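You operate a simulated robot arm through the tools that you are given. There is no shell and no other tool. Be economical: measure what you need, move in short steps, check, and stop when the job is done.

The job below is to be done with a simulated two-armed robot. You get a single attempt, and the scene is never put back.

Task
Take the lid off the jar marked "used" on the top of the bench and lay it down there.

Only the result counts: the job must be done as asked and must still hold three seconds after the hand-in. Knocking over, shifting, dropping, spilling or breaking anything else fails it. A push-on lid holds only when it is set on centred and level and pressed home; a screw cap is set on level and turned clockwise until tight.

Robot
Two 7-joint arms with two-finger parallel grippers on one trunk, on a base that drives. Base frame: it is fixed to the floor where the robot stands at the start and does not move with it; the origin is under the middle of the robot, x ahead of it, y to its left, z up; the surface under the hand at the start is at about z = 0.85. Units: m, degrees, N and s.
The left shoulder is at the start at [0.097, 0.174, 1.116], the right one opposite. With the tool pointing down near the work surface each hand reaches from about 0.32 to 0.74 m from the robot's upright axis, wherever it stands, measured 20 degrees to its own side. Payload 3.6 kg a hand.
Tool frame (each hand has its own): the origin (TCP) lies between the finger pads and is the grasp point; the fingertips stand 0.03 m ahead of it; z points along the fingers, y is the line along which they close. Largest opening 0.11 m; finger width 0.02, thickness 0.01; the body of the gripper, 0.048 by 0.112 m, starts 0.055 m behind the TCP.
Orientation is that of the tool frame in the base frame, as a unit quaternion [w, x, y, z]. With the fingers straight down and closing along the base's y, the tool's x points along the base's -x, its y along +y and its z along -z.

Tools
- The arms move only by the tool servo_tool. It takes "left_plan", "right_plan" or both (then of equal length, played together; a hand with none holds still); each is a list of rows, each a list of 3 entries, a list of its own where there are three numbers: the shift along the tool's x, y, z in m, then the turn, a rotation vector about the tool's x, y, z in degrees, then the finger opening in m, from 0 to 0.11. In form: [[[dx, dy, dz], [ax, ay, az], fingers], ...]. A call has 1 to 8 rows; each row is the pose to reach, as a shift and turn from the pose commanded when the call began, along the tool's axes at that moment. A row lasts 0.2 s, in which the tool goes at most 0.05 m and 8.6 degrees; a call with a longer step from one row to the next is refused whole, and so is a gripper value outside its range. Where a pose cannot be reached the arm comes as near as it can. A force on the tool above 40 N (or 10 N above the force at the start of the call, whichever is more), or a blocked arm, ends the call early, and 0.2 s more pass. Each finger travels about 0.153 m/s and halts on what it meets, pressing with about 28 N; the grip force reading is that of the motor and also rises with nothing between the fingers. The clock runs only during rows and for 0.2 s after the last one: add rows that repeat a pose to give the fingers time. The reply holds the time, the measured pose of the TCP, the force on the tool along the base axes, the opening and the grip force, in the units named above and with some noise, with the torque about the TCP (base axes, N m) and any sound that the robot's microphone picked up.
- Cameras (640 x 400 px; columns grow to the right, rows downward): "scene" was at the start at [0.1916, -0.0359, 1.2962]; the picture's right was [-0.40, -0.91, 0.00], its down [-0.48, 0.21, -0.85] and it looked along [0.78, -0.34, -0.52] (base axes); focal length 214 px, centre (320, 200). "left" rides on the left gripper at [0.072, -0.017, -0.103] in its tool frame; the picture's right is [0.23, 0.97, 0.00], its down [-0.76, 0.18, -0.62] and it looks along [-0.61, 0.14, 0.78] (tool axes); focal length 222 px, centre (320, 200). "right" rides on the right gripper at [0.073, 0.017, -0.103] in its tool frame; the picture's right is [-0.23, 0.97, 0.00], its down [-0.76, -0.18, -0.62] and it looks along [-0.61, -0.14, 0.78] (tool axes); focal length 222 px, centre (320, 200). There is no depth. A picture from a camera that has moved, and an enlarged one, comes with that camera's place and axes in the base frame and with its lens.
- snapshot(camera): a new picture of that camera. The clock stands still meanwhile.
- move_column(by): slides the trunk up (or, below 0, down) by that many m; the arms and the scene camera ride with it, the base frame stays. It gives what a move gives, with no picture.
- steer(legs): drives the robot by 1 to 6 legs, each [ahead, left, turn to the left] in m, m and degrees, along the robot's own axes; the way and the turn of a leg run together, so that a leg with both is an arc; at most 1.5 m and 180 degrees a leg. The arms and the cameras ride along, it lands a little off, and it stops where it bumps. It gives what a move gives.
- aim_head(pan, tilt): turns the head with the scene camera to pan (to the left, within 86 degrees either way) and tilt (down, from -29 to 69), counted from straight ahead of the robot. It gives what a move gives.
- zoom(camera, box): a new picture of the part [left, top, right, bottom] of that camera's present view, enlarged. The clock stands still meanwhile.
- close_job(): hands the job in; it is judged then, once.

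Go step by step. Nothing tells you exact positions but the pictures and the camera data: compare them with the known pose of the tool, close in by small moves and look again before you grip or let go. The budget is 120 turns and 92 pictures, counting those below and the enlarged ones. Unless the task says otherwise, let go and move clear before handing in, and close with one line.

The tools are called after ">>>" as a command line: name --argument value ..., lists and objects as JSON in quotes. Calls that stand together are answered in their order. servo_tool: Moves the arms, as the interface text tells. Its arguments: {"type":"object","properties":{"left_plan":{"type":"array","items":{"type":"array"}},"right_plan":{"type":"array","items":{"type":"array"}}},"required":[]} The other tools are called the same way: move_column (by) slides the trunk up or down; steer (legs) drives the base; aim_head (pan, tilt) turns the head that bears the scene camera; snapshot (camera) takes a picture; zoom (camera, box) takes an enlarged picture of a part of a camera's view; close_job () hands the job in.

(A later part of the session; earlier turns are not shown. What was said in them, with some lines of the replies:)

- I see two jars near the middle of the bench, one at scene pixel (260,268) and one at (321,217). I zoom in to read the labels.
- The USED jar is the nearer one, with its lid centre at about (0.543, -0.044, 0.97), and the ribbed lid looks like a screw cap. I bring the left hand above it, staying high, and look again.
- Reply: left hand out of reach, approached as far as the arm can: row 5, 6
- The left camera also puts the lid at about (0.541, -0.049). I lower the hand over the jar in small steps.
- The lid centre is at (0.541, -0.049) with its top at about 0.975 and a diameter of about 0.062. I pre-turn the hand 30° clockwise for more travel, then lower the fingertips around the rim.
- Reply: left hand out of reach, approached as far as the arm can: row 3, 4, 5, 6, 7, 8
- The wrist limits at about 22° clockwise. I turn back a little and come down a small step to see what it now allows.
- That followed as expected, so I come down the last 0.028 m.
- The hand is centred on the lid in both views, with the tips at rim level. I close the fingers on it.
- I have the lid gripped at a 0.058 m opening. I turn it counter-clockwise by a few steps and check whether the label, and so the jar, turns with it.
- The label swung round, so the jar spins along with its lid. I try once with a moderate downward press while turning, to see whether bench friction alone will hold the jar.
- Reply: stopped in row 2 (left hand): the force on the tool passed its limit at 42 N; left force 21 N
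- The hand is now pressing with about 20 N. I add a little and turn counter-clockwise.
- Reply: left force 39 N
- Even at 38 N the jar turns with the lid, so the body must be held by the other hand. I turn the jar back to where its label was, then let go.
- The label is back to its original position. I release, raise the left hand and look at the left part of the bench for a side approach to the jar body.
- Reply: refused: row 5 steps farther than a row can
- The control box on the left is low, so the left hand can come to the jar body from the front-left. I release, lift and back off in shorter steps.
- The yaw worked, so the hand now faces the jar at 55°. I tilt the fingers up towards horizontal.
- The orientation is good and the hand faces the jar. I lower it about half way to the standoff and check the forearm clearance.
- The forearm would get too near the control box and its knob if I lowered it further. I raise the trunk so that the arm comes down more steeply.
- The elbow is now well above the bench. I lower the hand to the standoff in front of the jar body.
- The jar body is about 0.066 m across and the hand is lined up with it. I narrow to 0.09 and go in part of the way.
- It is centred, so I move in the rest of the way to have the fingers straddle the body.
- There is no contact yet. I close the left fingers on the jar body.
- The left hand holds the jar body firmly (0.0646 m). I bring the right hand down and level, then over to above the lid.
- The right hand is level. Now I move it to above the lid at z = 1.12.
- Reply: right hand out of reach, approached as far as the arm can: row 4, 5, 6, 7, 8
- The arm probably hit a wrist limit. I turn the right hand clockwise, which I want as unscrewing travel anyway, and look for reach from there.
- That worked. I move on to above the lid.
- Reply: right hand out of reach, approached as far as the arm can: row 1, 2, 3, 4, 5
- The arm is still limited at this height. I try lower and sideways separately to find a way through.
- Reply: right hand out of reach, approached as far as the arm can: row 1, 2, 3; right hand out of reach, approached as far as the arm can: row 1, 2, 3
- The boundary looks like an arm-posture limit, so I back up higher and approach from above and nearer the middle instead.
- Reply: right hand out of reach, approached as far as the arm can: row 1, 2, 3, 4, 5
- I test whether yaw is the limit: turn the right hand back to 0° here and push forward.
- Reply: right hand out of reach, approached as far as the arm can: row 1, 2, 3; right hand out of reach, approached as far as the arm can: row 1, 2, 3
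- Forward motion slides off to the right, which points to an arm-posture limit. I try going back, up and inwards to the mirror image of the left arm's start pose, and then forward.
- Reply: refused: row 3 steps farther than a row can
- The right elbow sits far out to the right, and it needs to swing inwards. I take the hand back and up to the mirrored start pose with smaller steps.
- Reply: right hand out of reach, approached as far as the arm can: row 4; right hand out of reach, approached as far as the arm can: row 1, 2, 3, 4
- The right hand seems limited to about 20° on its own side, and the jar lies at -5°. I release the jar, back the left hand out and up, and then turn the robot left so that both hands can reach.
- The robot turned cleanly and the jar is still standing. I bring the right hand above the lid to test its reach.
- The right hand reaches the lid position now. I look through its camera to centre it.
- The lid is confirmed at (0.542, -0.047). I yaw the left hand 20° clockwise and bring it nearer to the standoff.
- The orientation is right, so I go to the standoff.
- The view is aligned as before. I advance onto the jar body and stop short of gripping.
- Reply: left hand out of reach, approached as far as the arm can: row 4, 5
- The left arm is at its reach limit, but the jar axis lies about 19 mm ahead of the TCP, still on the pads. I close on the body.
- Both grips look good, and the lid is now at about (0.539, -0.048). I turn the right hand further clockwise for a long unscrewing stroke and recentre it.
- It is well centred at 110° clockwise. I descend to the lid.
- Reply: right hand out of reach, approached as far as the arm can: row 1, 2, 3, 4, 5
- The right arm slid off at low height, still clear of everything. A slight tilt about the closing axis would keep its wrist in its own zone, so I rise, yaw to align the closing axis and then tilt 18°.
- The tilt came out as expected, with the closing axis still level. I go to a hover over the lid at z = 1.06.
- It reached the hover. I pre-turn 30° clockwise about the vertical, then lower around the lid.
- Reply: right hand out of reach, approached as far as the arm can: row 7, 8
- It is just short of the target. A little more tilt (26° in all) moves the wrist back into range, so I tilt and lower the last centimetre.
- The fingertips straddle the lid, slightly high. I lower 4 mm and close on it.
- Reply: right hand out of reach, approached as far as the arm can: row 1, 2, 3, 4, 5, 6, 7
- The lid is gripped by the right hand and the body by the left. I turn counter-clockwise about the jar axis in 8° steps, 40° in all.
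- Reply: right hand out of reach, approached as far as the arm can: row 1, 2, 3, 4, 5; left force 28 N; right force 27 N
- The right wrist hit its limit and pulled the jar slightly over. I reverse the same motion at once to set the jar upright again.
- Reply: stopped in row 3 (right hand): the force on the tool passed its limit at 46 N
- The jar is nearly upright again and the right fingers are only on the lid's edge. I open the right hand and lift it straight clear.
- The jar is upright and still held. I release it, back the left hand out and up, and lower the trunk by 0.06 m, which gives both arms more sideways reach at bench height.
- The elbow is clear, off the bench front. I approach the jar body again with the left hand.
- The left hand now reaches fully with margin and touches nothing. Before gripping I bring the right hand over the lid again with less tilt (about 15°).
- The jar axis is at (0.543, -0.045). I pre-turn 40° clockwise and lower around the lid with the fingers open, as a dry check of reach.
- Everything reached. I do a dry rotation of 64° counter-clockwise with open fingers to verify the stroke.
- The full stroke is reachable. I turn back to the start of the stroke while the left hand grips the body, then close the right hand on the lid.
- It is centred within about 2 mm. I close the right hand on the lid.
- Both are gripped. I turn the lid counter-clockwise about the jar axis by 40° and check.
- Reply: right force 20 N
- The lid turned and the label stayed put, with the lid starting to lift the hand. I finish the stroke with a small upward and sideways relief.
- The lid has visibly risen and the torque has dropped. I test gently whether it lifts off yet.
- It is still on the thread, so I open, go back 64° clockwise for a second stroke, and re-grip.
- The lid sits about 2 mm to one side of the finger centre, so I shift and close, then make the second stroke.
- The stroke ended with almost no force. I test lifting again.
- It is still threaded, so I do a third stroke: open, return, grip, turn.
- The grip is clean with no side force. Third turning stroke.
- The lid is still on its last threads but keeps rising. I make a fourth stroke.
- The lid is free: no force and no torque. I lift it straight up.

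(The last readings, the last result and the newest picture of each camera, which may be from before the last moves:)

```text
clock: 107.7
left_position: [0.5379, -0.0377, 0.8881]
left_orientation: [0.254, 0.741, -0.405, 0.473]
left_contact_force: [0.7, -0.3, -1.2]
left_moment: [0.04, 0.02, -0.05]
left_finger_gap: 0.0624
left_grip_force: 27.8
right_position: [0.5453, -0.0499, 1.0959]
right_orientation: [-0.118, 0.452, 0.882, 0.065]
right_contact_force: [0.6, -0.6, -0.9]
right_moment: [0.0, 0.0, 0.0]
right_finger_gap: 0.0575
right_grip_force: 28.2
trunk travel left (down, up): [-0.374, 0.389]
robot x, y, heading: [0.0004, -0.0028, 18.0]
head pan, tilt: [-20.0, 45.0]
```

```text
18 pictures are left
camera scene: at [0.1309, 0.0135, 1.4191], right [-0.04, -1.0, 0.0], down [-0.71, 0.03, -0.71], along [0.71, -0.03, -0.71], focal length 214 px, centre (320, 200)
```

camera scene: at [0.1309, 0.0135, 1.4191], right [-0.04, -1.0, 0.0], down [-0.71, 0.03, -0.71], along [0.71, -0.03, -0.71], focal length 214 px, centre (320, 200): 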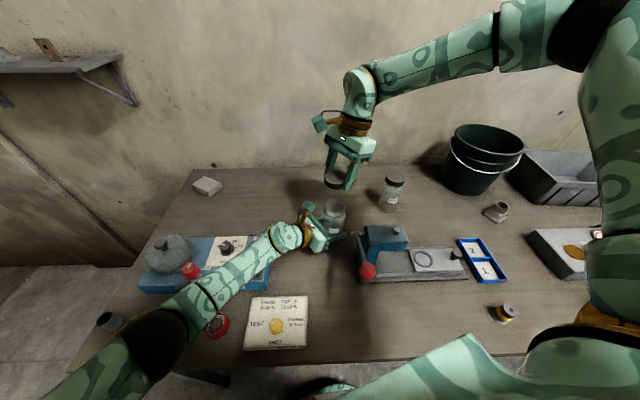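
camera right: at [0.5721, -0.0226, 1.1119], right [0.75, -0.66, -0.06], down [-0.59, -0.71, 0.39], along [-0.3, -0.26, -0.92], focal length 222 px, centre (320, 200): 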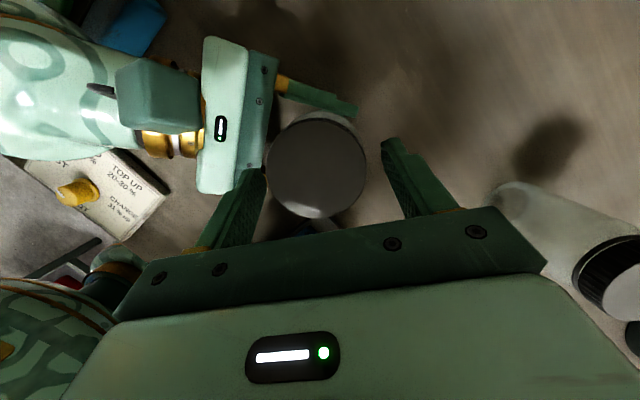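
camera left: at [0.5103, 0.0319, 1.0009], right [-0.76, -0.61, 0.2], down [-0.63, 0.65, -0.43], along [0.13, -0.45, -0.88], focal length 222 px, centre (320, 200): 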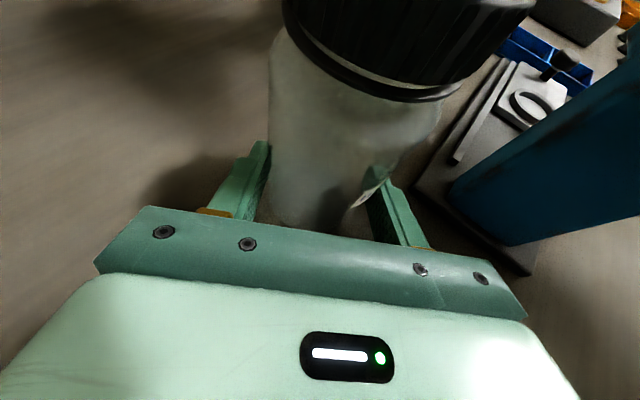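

The lid is in the right hand and the jar stays held. There is clear bench around (0.57, -0.36), right of the NEW jar and behind the press. I carry the lid there, staying high.

>>> servo_tool --right_plan '[[[-0.0302, -0.02, -0.0133], [-1.93, 0, 6.73], 0.04], [[-0.0604, -0.04, -0.0266], [-3.86, 0, 13.5], 0.04], [[-0.0905, -0.06, -0.04], [-5.8, 0, 20.2], 0.04], [[-0.1207, -0.08, -0.0533], [-7.7, 0, 26.9], 0.04], [[-0.1509, -0.1, -0.0666], [-9.7, 0, 33.6], 0.04], [[-0.181, -0.12, -0.08], [-11.6, 0, 40.4], 0.04], [[-0.2112, -0.14, -0.0932], [-13.5, 0, 47.1], 0.04], [[-0.2414, -0.1603, -0.1065], [-15.4, 0, 53.8], 0.04]]'

>>> aim_head --pan -45 --tilt 45

>>> snapshot --camera "scene"

>>> snapshot --camera "right"

```text
clock: 109.5
left_position: [0.5377, -0.0381, 0.8873]
left_orientation: [0.252, 0.741, -0.405, 0.472]
left_contact_force: [1.0, -0.1, -1.8]
left_moment: [0.02, -0.03, 0.02]
left_finger_gap: 0.0624
left_grip_force: 28.4
right_position: [0.5633, -0.3569, 1.1314]
right_orientation: [-0.075, 0.812, 0.566, 0.12]
right_contact_force: [0.5, -0.1, -0.3]
right_moment: [-0.03, 0.01, -0.01]
right_finger_gap: 0.0575
right_grip_force: 28.8
trunk travel left (down, up): [-0.374, 0.389]
robot x, y, heading: [0.0007, -0.0002, 18.1]
head pan, tilt: [-20.0, 45.0]
```

```text
clock: 110.4
left_position: [0.5374, -0.0372, 0.8876]
left_orientation: [0.253, 0.741, -0.404, 0.473]
left_contact_force: [-0.5, 0.4, -0.5]
left_moment: [0.03, -0.01, -0.02]
left_finger_gap: 0.0626
left_grip_force: 28.0
right_position: [0.5655, -0.3562, 1.1317]
right_orientation: [-0.075, 0.811, 0.567, 0.119]
right_contact_force: [0.7, 0.5, 0.3]
right_moment: [0.02, 0.01, 0.0]
right_finger_gap: 0.0576
right_grip_force: 28.0
trunk travel left (down, up): [-0.374, 0.389]
robot x, y, heading: [0.0033, 0.0049, 18.0]
head pan, tilt: [-45.0, 45.0]
```

```text
17 pictures are left
camera scene: at [0.1224, -0.0208, 1.419], right [-0.45, -0.89, 0.0], down [-0.63, 0.32, -0.71], along [0.63, -0.32, -0.71], focal length 214 px, centre (320, 200)
```

scene: 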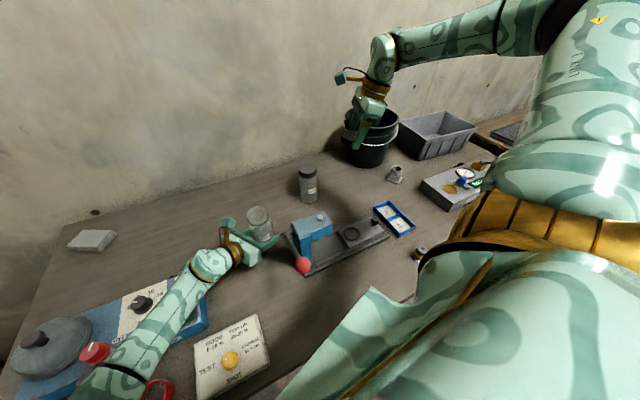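

```text
16 pictures are left
camera right: at [0.5941, -0.3233, 1.2521], right [0.84, -0.54, -0.05], down [-0.48, -0.79, 0.38], along [-0.25, -0.3, -0.92], focal length 222 px, centre (320, 200)
```

right: 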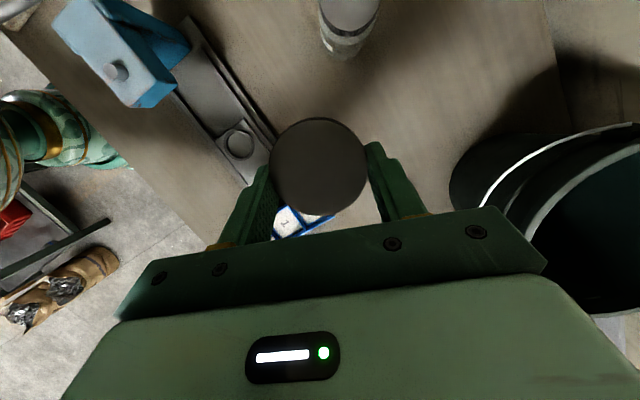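

The way is clear. I shift slightly away from the bucket and lower the lid to about 2 cm above the bench.

>>> servo_tool --right_plan '[[[0.0062, -0.0114, 0.0017], [0, 0, 0], 0.04], [[-0.0066, -0.0114, 0.0458], [0, 0, 0], 0.04], [[-0.0194, -0.0114, 0.09], [0, 0, 0], 0.04], [[-0.0322, -0.0114, 0.134], [0, 0, 0], 0.04], [[-0.045, -0.0114, 0.178], [0, 0, 0], 0.04], [[-0.0578, -0.0114, 0.222], [0, 0, 0], 0.04], [[-0.0578, -0.0114, 0.222], [0, 0, 0], 0.04]]'

>>> snapshot --camera "right"

>>> zoom --camera "scene" --box '[280, 90, 460, 230]'

```text
clock: 112.0
left_position: [0.5382, -0.0379, 0.8877]
left_orientation: [0.251, 0.742, -0.403, 0.473]
left_contact_force: [0.3, -0.2, -1.7]
left_moment: [0.03, 0.0, -0.01]
left_finger_gap: 0.0624
left_grip_force: 27.3
right_position: [0.5591, -0.349, 0.9027]
right_orientation: [-0.075, 0.812, 0.567, 0.119]
right_contact_force: [-0.3, 0.3, -0.3]
right_moment: [0.03, -0.02, -0.01]
right_finger_gap: 0.0576
right_grip_force: 27.8
trunk travel left (down, up): [-0.374, 0.389]
robot x, y, heading: [0.0001, -0.0078, 18.0]
head pan, tilt: [-45.0, 45.0]
```

```text
15 pictures are left
camera right: at [0.5886, -0.3167, 1.0231], right [0.84, -0.54, -0.05], down [-0.49, -0.79, 0.38], along [-0.25, -0.3, -0.92], focal length 222 px, centre (320, 200)
```

right: 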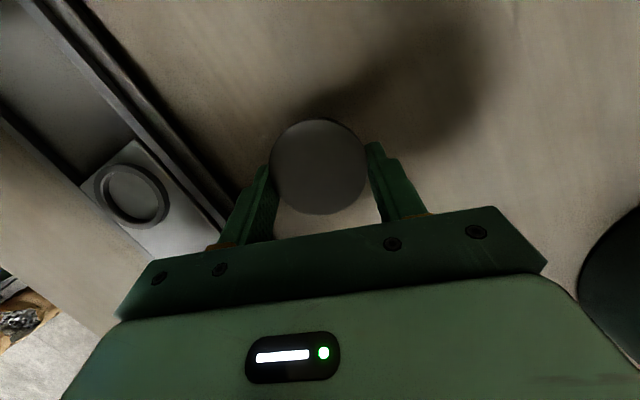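

```text
2.86 times, centred on (370, 160) of scene
camera zoom: at [0.1218, -0.0207, 1.4191], right [-0.45, -0.89, 0.0], down [-0.63, 0.32, -0.71], along [0.63, -0.32, -0.71], focal length 613 px, centre (177, 314)
```

zoom: 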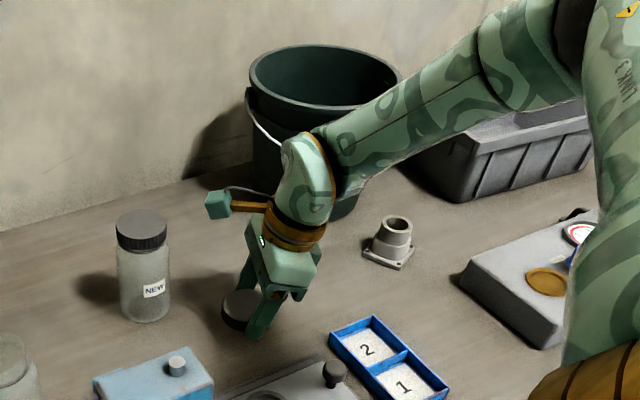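

The spot is clear on all sides. I lower the last bit in fine steps, watching the force.

>>> servo_tool --right_plan '[[[-0.0019, 0, 0.0067], [0, 0, 0], 0.04], [[-0.0039, 0, 0.0134], [0, 0, 0], 0.04], [[-0.0047, 0, 0.0163], [0, 0, 0], 0.04]]'

```text
clock: 112.8
left_position: [0.5392, -0.0387, 0.8875]
left_orientation: [0.253, 0.741, -0.404, 0.472]
left_contact_force: [0.0, 0.0, -0.8]
left_moment: [0.0, 0.0, -0.04]
left_finger_gap: 0.0625
left_grip_force: 28.2
right_position: [0.5605, -0.3492, 0.8848]
right_orientation: [-0.075, 0.812, 0.567, 0.119]
right_contact_force: [0.5, -1.0, -0.5]
right_moment: [-0.02, -0.01, -0.02]
right_finger_gap: 0.0575
right_grip_force: 27.9
trunk travel left (down, up): [-0.374, 0.389]
robot x, y, heading: [-0.0025, -0.0007, 17.7]
head pan, tilt: [-45.0, 45.0]
```

No contact yet at 0.885, so I go a little further.

>>> servo_tool --right_plan '[[[-0.0006, 0, 0.0019], [0, 0, 0], 0.04], [[-0.0008, 0, 0.0029], [0, 0, 0], 0.04]]'

>>> zoom --camera "scene" --box '[320, 150, 400, 220]'

```text
clock: 113.4
left_position: [0.5381, -0.0374, 0.8878]
left_orientation: [0.253, 0.741, -0.404, 0.473]
left_contact_force: [-0.8, -0.3, -2.2]
left_moment: [-0.01, 0.0, 0.02]
left_finger_gap: 0.0627
left_grip_force: 27.9
right_position: [0.5593, -0.3476, 0.8823]
right_orientation: [-0.075, 0.811, 0.567, 0.118]
right_contact_force: [-0.4, -0.2, -0.1]
right_moment: [0.0, 0.0, -0.04]
right_finger_gap: 0.0577
right_grip_force: 28.0
trunk travel left (down, up): [-0.374, 0.389]
robot x, y, heading: [-0.0011, 0.0015, 17.7]
head pan, tilt: [-45.0, 45.0]
```

```text
5.71 times, centred on (360, 185) of scene
camera zoom: at [0.1224, -0.0208, 1.419], right [-0.45, -0.89, 0.0], down [-0.63, 0.32, -0.71], along [0.63, -0.32, -0.71], focal length 1226 px, centre (91, 286)
```

zoom: 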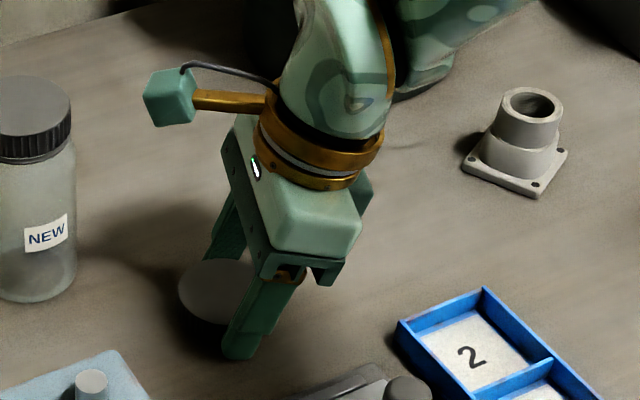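

Still no contact at 0.882. I keep lowering in 1 mm steps until the force rises.

>>> servo_tool --right_plan '[[[-0.0003, 0, 0.001], [0, 0, 0], 0.04], [[-0.0006, 0, 0.0019], [0, 0, 0], 0.04]]'

>>> servo_tool --right_plan '[[[-0.0003, 0, 0.001], [0, 0, 0], 0.04]]'

>>> servo_tool --right_plan '[[[-0.0003, 0, 0.001], [0, 0, 0], 0.04]]'

```text
clock: 114.0
left_position: [0.5363, -0.0383, 0.8895]
left_orientation: [0.252, 0.741, -0.403, 0.474]
left_contact_force: [-0.2, -0.3, -1.2]
left_moment: [0.0, 0.01, 0.02]
left_finger_gap: 0.0624
left_grip_force: 28.1
right_position: [0.5609, -0.3491, 0.8821]
right_orientation: [-0.074, 0.812, 0.566, 0.121]
right_contact_force: [1.4, -7.6, 24.0]
right_moment: [-0.02, 0.7, 0.15]
right_finger_gap: 0.0577
right_grip_force: 27.4
trunk travel left (down, up): [-0.374, 0.389]
robot x, y, heading: [-0.0013, 0.0024, 17.6]
head pan, tilt: [-45.0, 45.0]
```

```text
clock: 114.5
left_position: [0.536, -0.0389, 0.8886]
left_orientation: [0.252, 0.74, -0.404, 0.474]
left_contact_force: [0.2, -1.1, -1.5]
left_moment: [0.0, 0.02, -0.01]
left_finger_gap: 0.0624
left_grip_force: 28.2
right_position: [0.5602, -0.3479, 0.8817]
right_orientation: [-0.073, 0.812, 0.565, 0.122]
right_contact_force: [-6.5, -5.2, 19.6]
right_moment: [0.09, 0.83, 0.24]
right_finger_gap: 0.0576
right_grip_force: 28.2
trunk travel left (down, up): [-0.374, 0.389]
robot x, y, heading: [0.0031, -0.0004, 18.1]
head pan, tilt: [-45.0, 45.0]
stopped in row 1 (right hand): the force on the tool passed its limit at 42 N (the readings are from after the stop); the commanded pose is now the measured one
```

```text
clock: 114.9
left_position: [0.5362, -0.039, 0.8896]
left_orientation: [0.253, 0.741, -0.405, 0.473]
left_contact_force: [-0.5, -0.1, -1.4]
left_moment: [-0.01, 0.0, 0.03]
left_finger_gap: 0.0627
left_grip_force: 27.7
right_position: [0.56, -0.3477, 0.8815]
right_orientation: [-0.073, 0.812, 0.566, 0.124]
right_contact_force: [-6.6, -8.1, 33.6]
right_moment: [0.06, 1.22, 0.54]
right_finger_gap: 0.058
right_grip_force: 27.6
trunk travel left (down, up): [-0.374, 0.389]
robot x, y, heading: [0.0003, -0.0024, 17.9]
head pan, tilt: [-45.0, 45.0]
```

The lid is down on the bench. I ease off 1.5 mm, open the fingers and rise straight up.

>>> servo_tool --right_plan '[[[0.0005, 0, -0.0015], [0, 0, 0], 0.045], [[0.0005, 0, -0.0015], [0, 0, 0], 0.062], [[0.0005, 0, -0.0015], [0, 0, 0], 0.08], [[0.0005, 0, -0.0015], [0, 0, 0], 0.085], [[0.0061, 0, -0.0207], [0, 0, 0], 0.085], [[0.017, 0, -0.059], [0, 0, 0], 0.085], [[0.028, 0, -0.097], [0, 0, 0], 0.085], [[0.039, 0, -0.135], [0, 0, 0], 0.085]]'

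>>> snapshot --camera "right"

>>> zoom --camera "scene" --box '[220, 120, 400, 260]'

```text
clock: 116.7
left_position: [0.5377, -0.038, 0.8873]
left_orientation: [0.252, 0.742, -0.404, 0.473]
left_contact_force: [0.6, 0.2, -1.7]
left_moment: [0.02, 0.04, 0.03]
left_finger_gap: 0.0626
left_grip_force: 28.1
right_position: [0.5592, -0.3484, 1.0213]
right_orientation: [-0.073, 0.812, 0.566, 0.121]
right_contact_force: [-0.1, -0.7, 0.1]
right_moment: [-0.04, 0.0, -0.01]
right_finger_gap: 0.0851
right_grip_force: 0.1
trunk travel left (down, up): [-0.374, 0.389]
robot x, y, heading: [0.0001, 0.0004, 18.1]
head pan, tilt: [-45.0, 45.0]
```

```text
12 pictures are left
camera right: at [0.5878, -0.3153, 1.14], right [0.84, -0.54, -0.05], down [-0.49, -0.78, 0.38], along [-0.25, -0.3, -0.92], focal length 222 px, centre (320, 200)
```

right: 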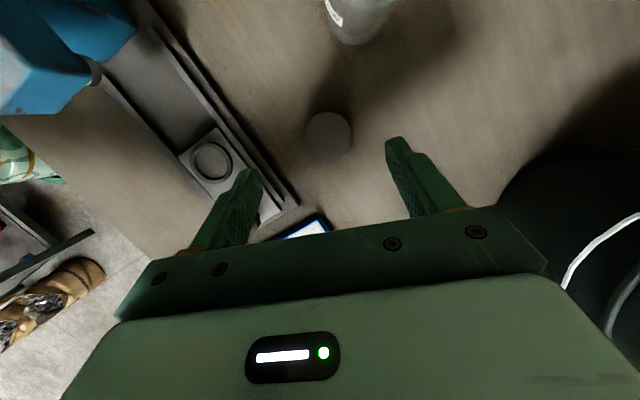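

```text
2.86 times, centred on (310, 190) of scene
camera zoom: at [0.1216, -0.0208, 1.4191], right [-0.46, -0.89, 0.0], down [-0.63, 0.32, -0.71], along [0.63, -0.32, -0.71], focal length 613 px, centre (349, 229)
```

zoom: 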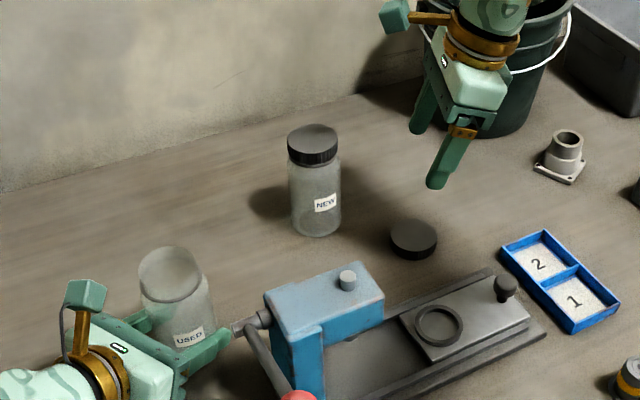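

The lid lies flat and the jar is open. I now release the jar with the left hand and back out.

>>> servo_tool --left_plan '[[[0, 0, 0], [0, 0, 0], 0.066], [[0, 0, 0], [0, 0, 0], 0.075], [[0, 0, 0], [0, 0, 0], 0.09], [[0, 0, -0.03], [0, 0, 0], 0.09], [[0, 0, -0.07], [0, 0, 0], 0.09], [[0, 0, -0.11], [0, 0, 0], 0.09], [[0.04, 0, -0.11], [0, 0, 0], 0.09], [[0.08, 0, -0.11], [0, 0, 0], 0.09]]'

>>> snapshot --camera "scene"

>>> zoom --camera "scene" --box '[200, 140, 380, 280]'

```text
clock: 118.5
left_position: [0.5032, 0.0188, 1.0037]
left_orientation: [0.252, 0.742, -0.404, 0.472]
left_contact_force: [-0.8, 0.3, 0.4]
left_moment: [-0.01, 0.0, 0.0]
left_finger_gap: 0.09
left_grip_force: 0.0
right_position: [0.5594, -0.3477, 1.0204]
right_orientation: [-0.074, 0.812, 0.567, 0.121]
right_contact_force: [-0.7, -0.2, -0.8]
right_moment: [0.0, -0.01, 0.0]
right_finger_gap: 0.0847
right_grip_force: 0.1
trunk travel left (down, up): [-0.374, 0.389]
robot x, y, heading: [0.0012, 0.0027, 17.7]
head pan, tilt: [-45.0, 45.0]
```

```text
10 pictures are left
camera scene: at [0.1221, -0.0209, 1.4191], right [-0.46, -0.89, 0.0], down [-0.63, 0.32, -0.71], along [0.63, -0.32, -0.71], focal length 214 px, centre (320, 200)
```

scene: 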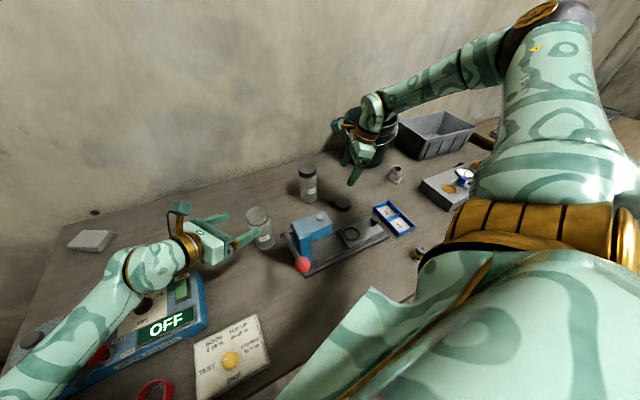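

```text
2.86 times, centred on (290, 210) of scene
camera zoom: at [0.1221, -0.0209, 1.4191], right [-0.46, -0.89, 0.0], down [-0.63, 0.32, -0.71], along [0.63, -0.32, -0.71], focal length 613 px, centre (406, 171)
```

zoom: 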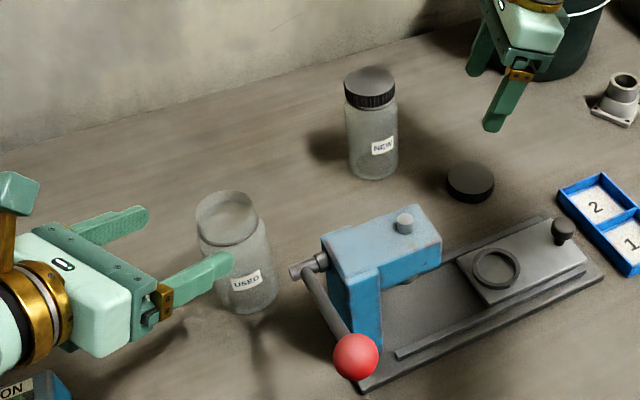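

The open USED jar stands upright, its lid lies flat on the bench and both hands are clear. I hand in.

>>> close_job

```text
The job is handed in.
```

The lid of the "used" jar is unscrewed and lies flat on the bench to the right of the "new" jar. The open jar stands upright and both hands are clear, but the jar shifted a few millimetres and was briefly tilted while I was unscrewing it.
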